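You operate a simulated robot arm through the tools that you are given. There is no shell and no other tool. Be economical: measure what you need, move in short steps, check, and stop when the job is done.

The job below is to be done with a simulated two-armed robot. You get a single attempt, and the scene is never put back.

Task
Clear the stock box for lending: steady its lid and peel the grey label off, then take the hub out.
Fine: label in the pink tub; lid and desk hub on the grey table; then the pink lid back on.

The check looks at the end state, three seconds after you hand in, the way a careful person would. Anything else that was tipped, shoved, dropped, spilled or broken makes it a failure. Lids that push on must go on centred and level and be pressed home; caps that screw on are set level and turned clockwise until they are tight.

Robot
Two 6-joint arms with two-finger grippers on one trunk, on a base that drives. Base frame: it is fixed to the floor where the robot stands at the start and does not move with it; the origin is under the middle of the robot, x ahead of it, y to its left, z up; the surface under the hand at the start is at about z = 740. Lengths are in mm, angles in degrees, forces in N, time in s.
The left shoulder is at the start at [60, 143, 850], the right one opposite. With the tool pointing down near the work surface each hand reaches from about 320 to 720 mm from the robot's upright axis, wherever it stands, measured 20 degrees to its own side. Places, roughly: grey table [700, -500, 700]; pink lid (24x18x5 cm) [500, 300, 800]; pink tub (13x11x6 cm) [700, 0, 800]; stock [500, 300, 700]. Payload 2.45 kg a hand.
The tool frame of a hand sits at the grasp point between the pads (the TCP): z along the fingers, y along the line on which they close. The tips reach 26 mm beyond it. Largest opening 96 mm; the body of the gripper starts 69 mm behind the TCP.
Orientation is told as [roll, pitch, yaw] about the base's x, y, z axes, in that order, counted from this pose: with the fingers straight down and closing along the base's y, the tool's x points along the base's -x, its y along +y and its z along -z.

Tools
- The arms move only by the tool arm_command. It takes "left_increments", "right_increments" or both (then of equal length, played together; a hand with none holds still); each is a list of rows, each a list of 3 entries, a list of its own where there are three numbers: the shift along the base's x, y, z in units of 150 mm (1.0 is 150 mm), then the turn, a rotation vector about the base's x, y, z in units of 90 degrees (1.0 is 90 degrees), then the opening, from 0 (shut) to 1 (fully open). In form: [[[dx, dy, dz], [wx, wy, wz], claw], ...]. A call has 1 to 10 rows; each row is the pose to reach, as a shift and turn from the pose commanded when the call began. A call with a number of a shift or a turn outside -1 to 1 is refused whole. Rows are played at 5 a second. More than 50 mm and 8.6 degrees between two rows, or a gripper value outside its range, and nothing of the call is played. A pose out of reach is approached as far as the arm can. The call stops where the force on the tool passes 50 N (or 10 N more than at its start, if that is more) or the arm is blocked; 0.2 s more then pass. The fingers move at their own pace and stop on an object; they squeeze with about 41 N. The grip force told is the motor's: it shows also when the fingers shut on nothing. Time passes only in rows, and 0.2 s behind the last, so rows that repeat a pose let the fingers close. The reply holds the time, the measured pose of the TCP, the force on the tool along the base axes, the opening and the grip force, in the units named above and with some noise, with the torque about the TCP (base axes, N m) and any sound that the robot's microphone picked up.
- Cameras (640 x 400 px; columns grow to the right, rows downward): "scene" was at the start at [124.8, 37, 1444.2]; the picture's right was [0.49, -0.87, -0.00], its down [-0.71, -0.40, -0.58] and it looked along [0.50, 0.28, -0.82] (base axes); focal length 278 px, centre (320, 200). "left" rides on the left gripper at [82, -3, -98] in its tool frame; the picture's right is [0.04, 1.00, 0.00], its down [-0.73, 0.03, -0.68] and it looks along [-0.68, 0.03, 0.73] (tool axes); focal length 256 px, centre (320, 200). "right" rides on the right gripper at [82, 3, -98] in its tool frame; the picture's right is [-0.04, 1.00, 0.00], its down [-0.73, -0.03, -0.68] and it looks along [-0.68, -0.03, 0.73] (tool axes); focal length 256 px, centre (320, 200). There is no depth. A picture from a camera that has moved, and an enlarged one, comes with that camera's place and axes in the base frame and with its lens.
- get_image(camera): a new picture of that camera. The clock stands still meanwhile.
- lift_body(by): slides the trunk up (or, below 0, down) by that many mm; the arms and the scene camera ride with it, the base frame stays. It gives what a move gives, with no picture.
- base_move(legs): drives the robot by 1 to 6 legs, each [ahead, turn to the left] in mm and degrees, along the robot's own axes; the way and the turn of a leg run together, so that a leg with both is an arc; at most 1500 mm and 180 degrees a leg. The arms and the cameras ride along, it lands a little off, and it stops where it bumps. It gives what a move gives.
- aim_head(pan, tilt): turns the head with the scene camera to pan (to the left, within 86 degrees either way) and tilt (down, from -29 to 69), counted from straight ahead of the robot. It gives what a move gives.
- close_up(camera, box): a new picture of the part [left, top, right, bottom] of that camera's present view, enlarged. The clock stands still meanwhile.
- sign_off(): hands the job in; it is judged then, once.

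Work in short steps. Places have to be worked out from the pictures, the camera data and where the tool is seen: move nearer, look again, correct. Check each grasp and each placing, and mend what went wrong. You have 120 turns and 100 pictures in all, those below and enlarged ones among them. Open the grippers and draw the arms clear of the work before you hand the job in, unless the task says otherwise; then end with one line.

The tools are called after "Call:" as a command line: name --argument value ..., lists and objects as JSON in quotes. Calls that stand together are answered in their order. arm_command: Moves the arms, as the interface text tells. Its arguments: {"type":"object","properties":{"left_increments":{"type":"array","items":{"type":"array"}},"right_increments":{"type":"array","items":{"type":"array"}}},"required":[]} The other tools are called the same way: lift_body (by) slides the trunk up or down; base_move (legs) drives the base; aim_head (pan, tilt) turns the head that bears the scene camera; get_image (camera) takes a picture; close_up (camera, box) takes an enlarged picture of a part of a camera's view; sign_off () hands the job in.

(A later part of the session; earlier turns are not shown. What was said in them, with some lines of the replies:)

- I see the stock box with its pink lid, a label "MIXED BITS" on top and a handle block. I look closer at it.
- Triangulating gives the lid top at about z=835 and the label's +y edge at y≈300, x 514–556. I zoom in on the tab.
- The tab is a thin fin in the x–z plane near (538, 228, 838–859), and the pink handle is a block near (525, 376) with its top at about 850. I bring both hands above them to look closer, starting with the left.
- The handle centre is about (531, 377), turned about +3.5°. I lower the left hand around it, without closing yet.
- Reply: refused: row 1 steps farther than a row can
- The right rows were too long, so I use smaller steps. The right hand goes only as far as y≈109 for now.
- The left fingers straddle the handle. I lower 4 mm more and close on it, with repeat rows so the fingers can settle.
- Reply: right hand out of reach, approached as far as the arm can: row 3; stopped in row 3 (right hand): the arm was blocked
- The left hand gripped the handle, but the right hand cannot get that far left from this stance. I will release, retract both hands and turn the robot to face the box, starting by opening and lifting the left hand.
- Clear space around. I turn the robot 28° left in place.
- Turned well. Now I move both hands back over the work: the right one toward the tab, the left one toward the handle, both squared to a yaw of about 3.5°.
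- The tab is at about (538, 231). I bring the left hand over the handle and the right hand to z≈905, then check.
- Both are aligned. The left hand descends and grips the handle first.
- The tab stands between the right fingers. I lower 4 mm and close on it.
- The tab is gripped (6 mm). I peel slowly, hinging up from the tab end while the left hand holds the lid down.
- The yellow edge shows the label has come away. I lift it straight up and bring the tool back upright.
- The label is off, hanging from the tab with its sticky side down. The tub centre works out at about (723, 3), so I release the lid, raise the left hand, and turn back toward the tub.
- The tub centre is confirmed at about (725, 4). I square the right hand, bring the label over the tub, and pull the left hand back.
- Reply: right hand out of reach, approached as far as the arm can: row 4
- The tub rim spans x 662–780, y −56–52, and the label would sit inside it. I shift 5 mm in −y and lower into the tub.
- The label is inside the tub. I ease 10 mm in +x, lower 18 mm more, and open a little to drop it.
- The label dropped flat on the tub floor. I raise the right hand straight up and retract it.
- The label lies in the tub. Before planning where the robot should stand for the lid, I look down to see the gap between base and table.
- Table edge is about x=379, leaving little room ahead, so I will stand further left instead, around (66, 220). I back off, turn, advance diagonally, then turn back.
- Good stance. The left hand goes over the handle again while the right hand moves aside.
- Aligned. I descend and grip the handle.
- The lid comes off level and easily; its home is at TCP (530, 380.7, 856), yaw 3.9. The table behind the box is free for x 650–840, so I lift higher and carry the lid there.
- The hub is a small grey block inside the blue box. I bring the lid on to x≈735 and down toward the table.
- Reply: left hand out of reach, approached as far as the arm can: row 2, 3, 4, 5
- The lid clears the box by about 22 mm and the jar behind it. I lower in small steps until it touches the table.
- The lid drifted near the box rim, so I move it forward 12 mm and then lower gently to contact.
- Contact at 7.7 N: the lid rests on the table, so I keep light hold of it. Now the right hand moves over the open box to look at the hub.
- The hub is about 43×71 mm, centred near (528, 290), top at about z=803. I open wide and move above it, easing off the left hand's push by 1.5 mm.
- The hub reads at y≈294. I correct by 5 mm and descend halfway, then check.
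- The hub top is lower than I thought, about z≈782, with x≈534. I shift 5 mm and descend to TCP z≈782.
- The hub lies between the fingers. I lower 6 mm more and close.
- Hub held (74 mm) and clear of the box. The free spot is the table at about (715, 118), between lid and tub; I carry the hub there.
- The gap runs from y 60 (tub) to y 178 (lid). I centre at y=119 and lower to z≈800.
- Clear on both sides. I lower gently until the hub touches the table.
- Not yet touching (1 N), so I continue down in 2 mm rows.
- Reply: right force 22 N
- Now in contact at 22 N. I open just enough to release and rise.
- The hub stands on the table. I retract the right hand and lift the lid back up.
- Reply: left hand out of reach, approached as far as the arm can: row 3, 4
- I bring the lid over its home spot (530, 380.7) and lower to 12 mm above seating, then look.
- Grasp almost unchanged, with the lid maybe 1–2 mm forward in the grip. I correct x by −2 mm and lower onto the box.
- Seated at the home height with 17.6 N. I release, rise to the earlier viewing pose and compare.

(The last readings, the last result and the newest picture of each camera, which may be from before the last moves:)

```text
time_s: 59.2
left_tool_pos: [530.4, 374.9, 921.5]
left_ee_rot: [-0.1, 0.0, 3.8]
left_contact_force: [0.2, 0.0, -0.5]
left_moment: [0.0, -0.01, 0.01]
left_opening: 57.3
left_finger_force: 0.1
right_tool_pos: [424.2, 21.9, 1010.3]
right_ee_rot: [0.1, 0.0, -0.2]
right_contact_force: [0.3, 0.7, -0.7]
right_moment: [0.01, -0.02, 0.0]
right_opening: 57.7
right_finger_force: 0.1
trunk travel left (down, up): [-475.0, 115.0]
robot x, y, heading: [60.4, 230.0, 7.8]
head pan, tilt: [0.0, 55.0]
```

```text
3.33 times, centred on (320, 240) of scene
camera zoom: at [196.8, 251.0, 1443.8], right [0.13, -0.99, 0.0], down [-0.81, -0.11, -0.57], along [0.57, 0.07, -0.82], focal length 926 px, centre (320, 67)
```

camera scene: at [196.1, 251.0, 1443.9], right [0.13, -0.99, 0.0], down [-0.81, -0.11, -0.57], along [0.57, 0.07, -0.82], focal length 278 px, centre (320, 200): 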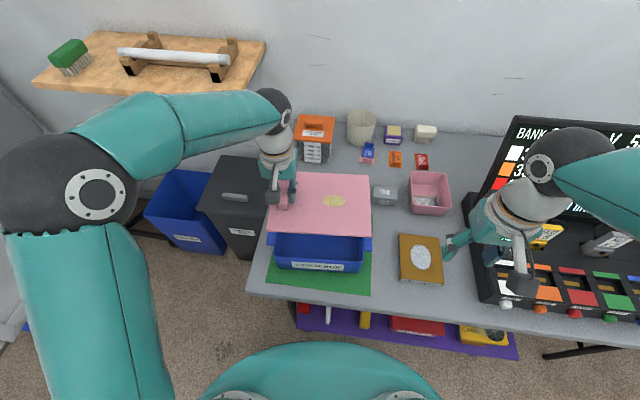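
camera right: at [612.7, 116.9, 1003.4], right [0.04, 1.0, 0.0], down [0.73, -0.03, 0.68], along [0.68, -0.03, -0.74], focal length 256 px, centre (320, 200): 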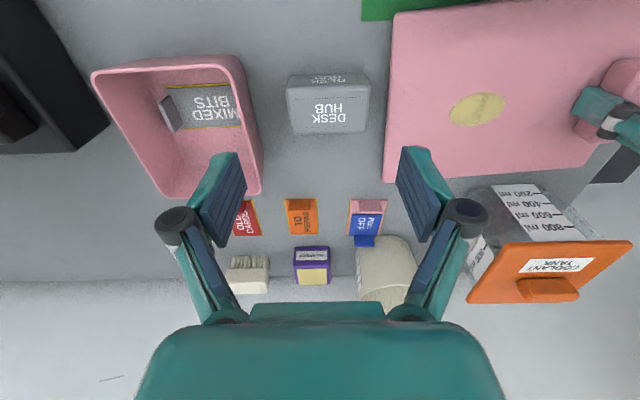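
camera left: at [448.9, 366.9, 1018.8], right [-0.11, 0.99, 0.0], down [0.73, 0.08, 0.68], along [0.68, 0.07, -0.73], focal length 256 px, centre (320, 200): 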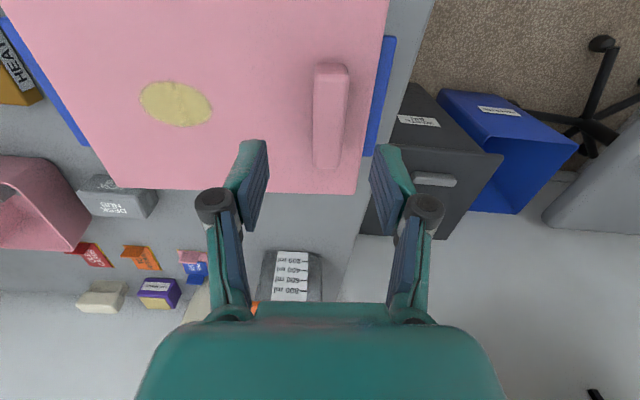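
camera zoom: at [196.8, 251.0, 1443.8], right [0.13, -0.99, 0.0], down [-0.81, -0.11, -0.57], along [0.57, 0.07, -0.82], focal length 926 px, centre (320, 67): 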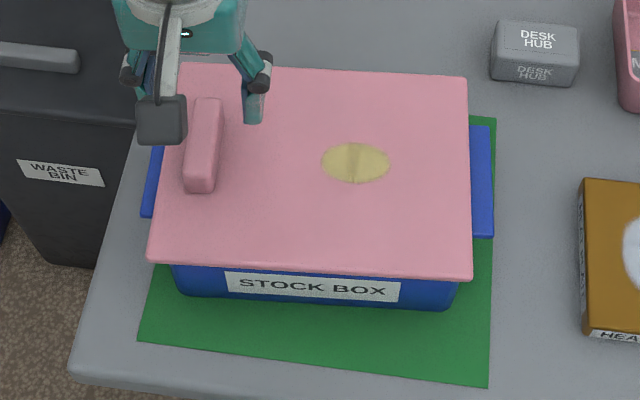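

Height matches, so the lip is in; the lid may sit about 2 mm in +y. I move the left hand above the box centre for a symmetric view.

Call:
arm_command --left_increments '[[[0, -0.1, 0.2], [0, 0, 0], 0.3], [[0, -0.3, 0.4], [0, 0, 0], 0.0], [[0, -0.5, 0.5], [0, 0, 0], 0.0], [[0, -0.57, 0.6], [0, 0, 0], 0.0]]'

Call:
get_image --camera "left"

Call:
close_up --camera "left" --box '[140, 0, 500, 225]'

```text
time_s: 60.2
left_tool_pos: [530.0, 290.6, 1011.6]
left_ee_rot: [-0.2, 0.0, 3.7]
left_contact_force: [-0.1, -0.7, 0.3]
left_moment: [0.04, -0.01, 0.02]
left_opening: 0.0
left_finger_force: 28.2
right_tool_pos: [424.3, 22.9, 1010.4]
right_ee_rot: [0.0, 0.0, -0.2]
right_contact_force: [0.6, 0.3, -0.7]
right_moment: [0.0, 0.01, -0.01]
right_opening: 57.5
right_finger_force: 0.1
trunk travel left (down, up): [-475.0, 115.0]
robot x, y, heading: [64.1, 233.2, 7.6]
head pan, tilt: [0.0, 55.0]
```

```text
36 pictures are left
camera left: at [449.0, 281.5, 1108.3], right [-0.11, 0.99, 0.0], down [0.73, 0.08, 0.68], along [0.68, 0.07, -0.73], focal length 256 px, centre (320, 200)
```

left: 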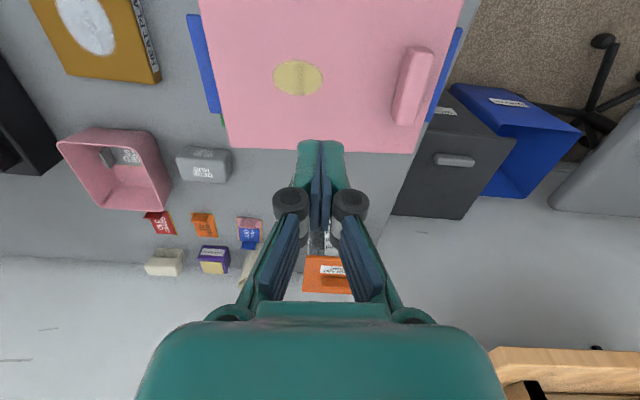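

```text
1.78 times, centred on (320, 112) of left
camera zoom: at [449.0, 281.5, 1108.3], right [-0.11, 0.99, 0.0], down [0.73, 0.08, 0.68], along [0.68, 0.07, -0.73], focal length 455 px, centre (320, 356)
```

zoom: 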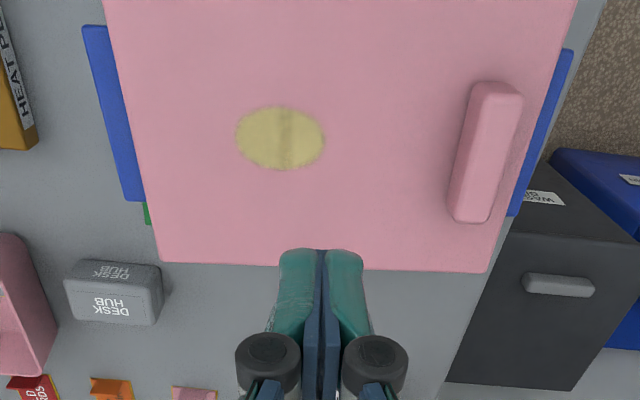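

Comparing with the earlier view, the lid sits roughly 3 mm in +y and 2 mm in +x from where it was. I re-grip the handle to reseat it.

Call:
arm_command --left_increments '[[[0, 0.25, -0.1], [0, 0, 0], 0.3], [[0, 0.45, -0.3], [0, 0, 0], 0.6], [[0, 0.6, -0.5], [0, 0, 0], 0.6], [[0, 0.613, -0.7], [0, 0, 0], 0.6], [[0, 0.613, -0.9], [0, 0, 0], 0.6], [[0, 0.613, -1.0], [0, 0, 0], 0.6]]'

Call:
arm_command --left_increments '[[[0, 0, -0.02], [0, 0, 0], 0.6], [[0, 0, -0.02], [0, 0, 0], 0.1], [[0, 0, -0.02], [0, 0, 0], 0.0], [[0, 0, -0.02], [0, 0, 0], 0.0], [[0, 0, 0.03], [0, 0, 0], 0.0], [[0, 0, 0.08], [0, 0, 0], 0.0], [[0, 0, 0.12], [0, 0, 0], 0.0]]'

Call:
get_image --camera "left"

```text
time_s: 61.6
left_tool_pos: [530.7, 383.4, 860.3]
left_ee_rot: [-0.2, -0.1, 3.8]
left_contact_force: [-0.1, -0.5, 0.4]
left_moment: [0.0, 0.0, 0.02]
left_opening: 57.8
left_finger_force: 0.0
right_tool_pos: [424.8, 22.2, 1009.7]
right_ee_rot: [-0.1, 0.1, -0.1]
right_contact_force: [0.2, -0.2, 0.4]
right_moment: [-0.02, -0.02, -0.01]
right_opening: 57.6
right_finger_force: 0.1
trunk travel left (down, up): [-475.0, 115.0]
robot x, y, heading: [66.9, 234.9, 7.4]
head pan, tilt: [0.0, 55.0]
```

```text
time_s: 63.2
left_tool_pos: [529.7, 381.0, 878.7]
left_ee_rot: [0.0, 0.0, 3.7]
left_contact_force: [-0.6, -0.3, -0.8]
left_moment: [0.07, -0.02, 0.01]
left_opening: 21.1
left_finger_force: 40.6
right_tool_pos: [425.6, 21.8, 1009.3]
right_ee_rot: [0.0, 0.1, 0.0]
right_contact_force: [-0.1, 0.8, 0.1]
right_moment: [0.0, 0.0, -0.04]
right_opening: 57.5
right_finger_force: 0.1
trunk travel left (down, up): [-475.0, 115.0]
robot x, y, heading: [69.0, 233.4, 7.4]
head pan, tilt: [0.0, 55.0]
```

```text
34 pictures are left
camera left: at [448.6, 373.1, 976.0], right [-0.11, 0.99, 0.0], down [0.73, 0.08, 0.68], along [0.68, 0.07, -0.73], focal length 256 px, centre (320, 200)
```

left: 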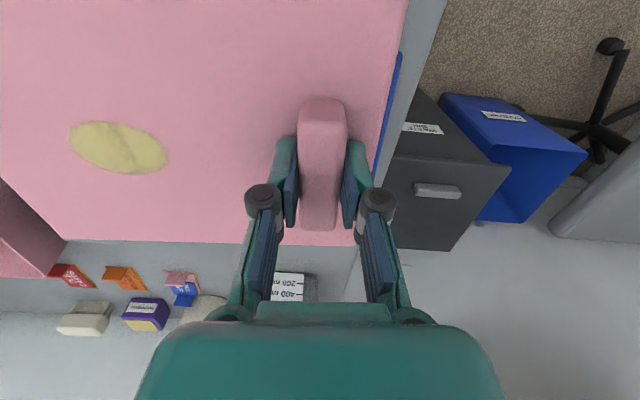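

The grip matches the original, but the first image put the handle at y≈377.5, so the fingers had dragged the loose lid. I shift −3 mm in y and −1 mm in x, then lower.

Call:
arm_command --left_increments '[[[-0.007, -0.02, 0], [0, 0, 0], 0.0], [[-0.007, -0.02, -0.05], [0, 0, 0], 0.0], [[-0.007, -0.02, -0.1], [0, 0, 0], 0.0], [[-0.007, -0.02, -0.13], [0, 0, 0], 0.0], [[-0.007, -0.02, -0.147], [0, 0, 0], 0.0]]'

Call:
arm_command --left_increments '[[[0, 0, 0], [0, 0, 0], 0.6], [[0, 0, 0], [0, 0, 0], 0.6], [[0, 0, 0.15], [0, 0, 0], 0.6], [[0, 0, 0.3], [0, 0, 0], 0.6], [[0, -0.017, 0.447], [0, 0, 0], 0.6]]'

Call:
get_image --camera "left"

```text
time_s: 64.5
left_tool_pos: [528.5, 378.4, 858.5]
left_ee_rot: [-0.1, -0.2, 3.9]
left_contact_force: [2.4, 1.4, 11.5]
left_moment: [-0.04, 1.01, -0.04]
left_opening: 21.1
left_finger_force: 41.7
right_tool_pos: [423.8, 21.7, 1010.4]
right_ee_rot: [0.0, -0.1, -0.2]
right_contact_force: [0.2, 0.7, -0.7]
right_moment: [0.0, 0.01, 0.0]
right_opening: 57.7
right_finger_force: 0.1
trunk travel left (down, up): [-475.0, 115.0]
robot x, y, heading: [60.6, 231.5, 7.4]
head pan, tilt: [0.0, 55.0]
```

```text
time_s: 65.7
left_tool_pos: [528.3, 375.4, 924.0]
left_ee_rot: [0.0, 0.1, 3.8]
left_contact_force: [-0.4, 0.0, 0.2]
left_moment: [-0.01, -0.01, 0.0]
left_opening: 57.7
left_finger_force: 0.0
right_tool_pos: [425.7, 21.3, 1010.1]
right_ee_rot: [0.0, 0.0, -0.1]
right_contact_force: [0.4, 0.4, -0.3]
right_moment: [0.0, 0.0, -0.01]
right_opening: 57.3
right_finger_force: 0.1
trunk travel left (down, up): [-475.0, 115.0]
robot x, y, heading: [65.9, 230.5, 7.4]
head pan, tilt: [0.0, 55.0]
```

```text
33 pictures are left
camera left: at [447.0, 367.5, 1020.7], right [-0.11, 0.99, 0.0], down [0.73, 0.08, 0.68], along [0.68, 0.07, -0.73], focal length 256 px, centre (320, 200)
```

left: 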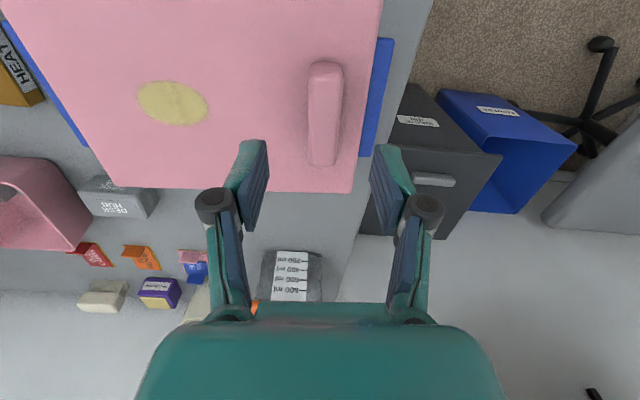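

The lid now matches its original position. I close the left fingers and press down on the lid's centre to seat it.

Call:
arm_command --left_increments '[[[0, -0.2, 0.05], [0, 0, 0], 0.2], [[0, -0.4, 0.05], [0, 0, 0], 0.0], [[0.02, -0.57, 0.05], [0, 0, 0], 0.0], [[0.02, -0.57, -0.2], [0, 0, 0], 0.0], [[0.02, -0.57, -0.4], [0, 0, 0], 0.0]]'

Call:
arm_command --left_increments '[[[0, 0, -0.03], [0, 0, 0], 0.0], [[0, 0, -0.06], [0, 0, 0], 0.0], [[0, 0, -0.08], [0, 0, 0], 0.0], [[0, 0, -0.1], [0, 0, 0], 0.0], [[0, 0, -0.12], [0, 0, 0], 0.0], [[0, 0, -0.13], [0, 0, 0], 0.0]]'

```text
time_s: 66.8
left_tool_pos: [532.2, 289.8, 863.2]
left_ee_rot: [-0.1, -0.1, 3.9]
left_contact_force: [-0.9, -0.4, -0.2]
left_moment: [-0.05, 0.02, 0.0]
left_opening: 0.1
left_finger_force: 29.3
right_tool_pos: [425.5, 22.4, 1010.1]
right_ee_rot: [0.1, 0.1, -0.2]
right_contact_force: [1.1, 0.1, -0.7]
right_moment: [0.01, -0.02, -0.01]
right_opening: 57.6
right_finger_force: 0.0
trunk travel left (down, up): [-475.0, 115.0]
robot x, y, heading: [63.5, 232.2, 7.5]
head pan, tilt: [0.0, 55.0]
```

```text
time_s: 68.0
left_tool_pos: [533.6, 290.3, 854.1]
left_ee_rot: [-0.3, -0.7, 4.0]
left_contact_force: [-5.6, 2.8, 22.1]
left_moment: [0.02, 0.35, 0.11]
left_opening: 6.1
left_finger_force: 28.4
right_tool_pos: [424.9, 21.5, 1011.4]
right_ee_rot: [0.1, 0.0, -0.1]
right_contact_force: [0.7, -0.1, -0.3]
right_moment: [0.01, 0.04, 0.06]
right_opening: 57.8
right_finger_force: 0.0
trunk travel left (down, up): [-475.0, 115.0]
robot x, y, heading: [61.9, 232.2, 7.6]
head pan, tilt: [0.0, 55.0]
stopped in row 5 (left hand): the force on the tool passed its limit at 55 N (the readings are from after the stop); the commanded pose is now the measured one
```

Pressed with 55 N at the centre. I lift off and inspect.

Call:
arm_command --left_increments '[[[0, 0, 0.1], [0, 0, 0], 0.0], [[0, 0, 0.35], [0, 0, 0], 0.0], [[0, 0.1, 0.6], [0, 0, 0], 0.2], [[0, 0.3, 0.7], [0, 0, 0], 0.5], [[0, 0.45, 0.62], [0, 0, 0], 0.6], [[-0.03, 0.566, 0.467], [0, 0, 0], 0.6]]'

Call:
get_image --camera "left"

Call:
close_up --camera "scene" --box '[230, 180, 410, 300]'

```text
time_s: 69.4
left_tool_pos: [529.4, 375.3, 921.4]
left_ee_rot: [-0.3, -0.6, 3.9]
left_contact_force: [0.5, -0.2, -0.1]
left_moment: [0.0, -0.01, -0.01]
left_opening: 57.7
left_finger_force: 0.0
right_tool_pos: [425.8, 21.5, 1010.7]
right_ee_rot: [0.0, 0.1, -0.1]
right_contact_force: [-1.3, 0.4, 0.3]
right_moment: [-0.01, 0.02, -0.04]
right_opening: 57.6
right_finger_force: 0.1
trunk travel left (down, up): [-475.0, 115.0]
robot x, y, heading: [63.8, 231.1, 7.3]
head pan, tilt: [0.0, 55.0]
```

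```text
32 pictures are left
camera left: at [447.7, 366.8, 1018.1], right [-0.11, 0.99, 0.0], down [0.72, 0.08, 0.69], along [0.68, 0.07, -0.73], focal length 256 px, centre (320, 200)
```

left: 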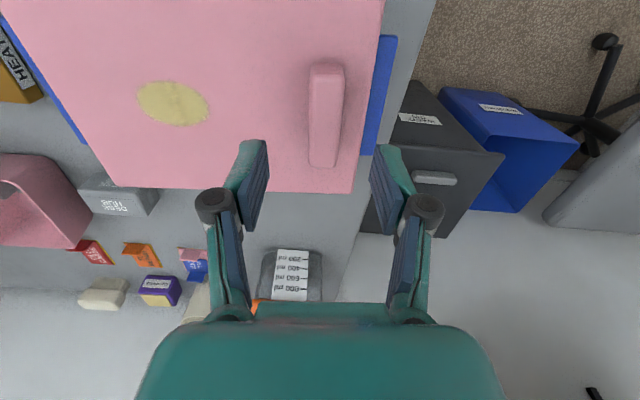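

```text
3.33 times, centred on (320, 240) of scene
camera zoom: at [197.3, 251.4, 1443.8], right [0.13, -0.99, 0.0], down [-0.81, -0.11, -0.57], along [0.57, 0.07, -0.82], focal length 926 px, centre (320, 67)
```

zoom: 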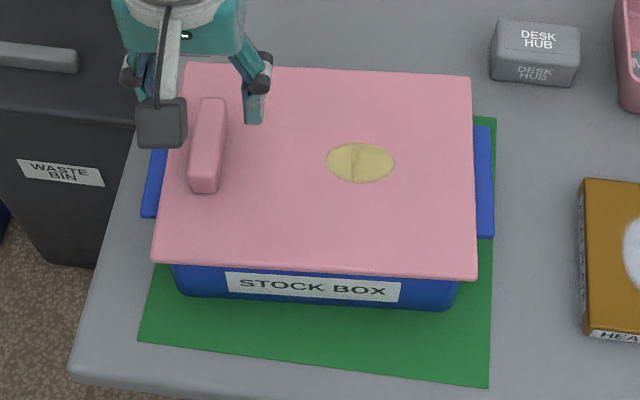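

The lid is centred, level and pressed home. I open the grippers fully and draw both arms clear, then check the whole scene.

Call:
arm_command --left_increments '[[[0, 0, 0.25], [0, 0, 0], 0.8], [[-0.2, 0.05, 0.5], [0, 0, 0], 1.0], [[-0.45, 0.1, 0.7], [0, 0, 0], 1.0], [[-0.7, 0.15, 0.8], [0, 0, 0], 1.0], [[-0.95, 0.2, 0.8], [0, 0, 0], 1.0]]' --right_increments '[[[-0.1, 0, 0], [0, 0, 0], 0.8], [[-0.2, 0, 0.1], [0, 0, 0], 1.0], [[-0.3, 0, 0.2], [0, 0, 0], 1.0], [[-0.4, 0, 0.2], [0, 0, 0], 1.0], [[-0.4, 0, 0.2], [0, 0, 0], 1.0]]'

Call:
get_image --camera "scene"

Call:
close_up --camera "scene" --box '[250, 110, 460, 300]'

```text
time_s: 70.6
left_tool_pos: [385.5, 405.5, 1044.3]
left_ee_rot: [-0.4, -0.6, 3.8]
left_contact_force: [-0.1, 0.6, 0.6]
left_moment: [0.01, -0.02, -0.03]
left_opening: 95.9
left_finger_force: 0.1
right_tool_pos: [363.4, 21.5, 1041.3]
right_ee_rot: [0.0, 0.0, -0.1]
right_contact_force: [-0.3, -0.2, 0.5]
right_moment: [-0.02, 0.02, -0.01]
right_opening: 95.8
right_finger_force: 0.0
trunk travel left (down, up): [-475.0, 115.0]
robot x, y, heading: [64.6, 231.0, 7.6]
head pan, tilt: [0.0, 55.0]
```

```text
30 pictures are left
camera scene: at [196.1, 251.4, 1443.9], right [0.13, -0.99, 0.0], down [-0.81, -0.11, -0.57], along [0.57, 0.07, -0.82], focal length 278 px, centre (320, 200)
```

scene: 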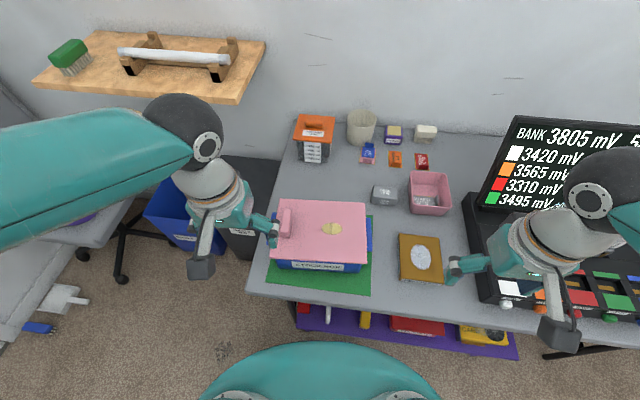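

```text
2.11 times, centred on (355, 205) of scene
camera zoom: at [196.1, 251.4, 1443.9], right [0.13, -0.99, 0.0], down [-0.81, -0.11, -0.57], along [0.57, 0.07, -0.82], focal length 585 px, centre (246, 190)
```

zoom: 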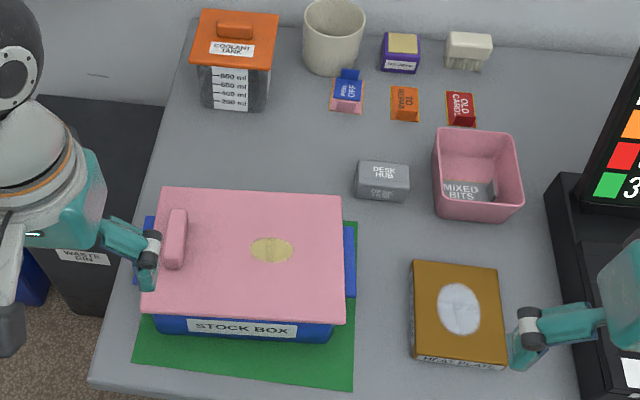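

The label is in the tub, the hub is on the table, the lid is on, and nothing else has been disturbed. I hand in.

Call:
sign_off

```text
The job is handed in.
```

I peeled the grey label off and put it in the pink tub, set the desk hub on the grey table, and put the pink lid back on the stock box, centred and pressed home.
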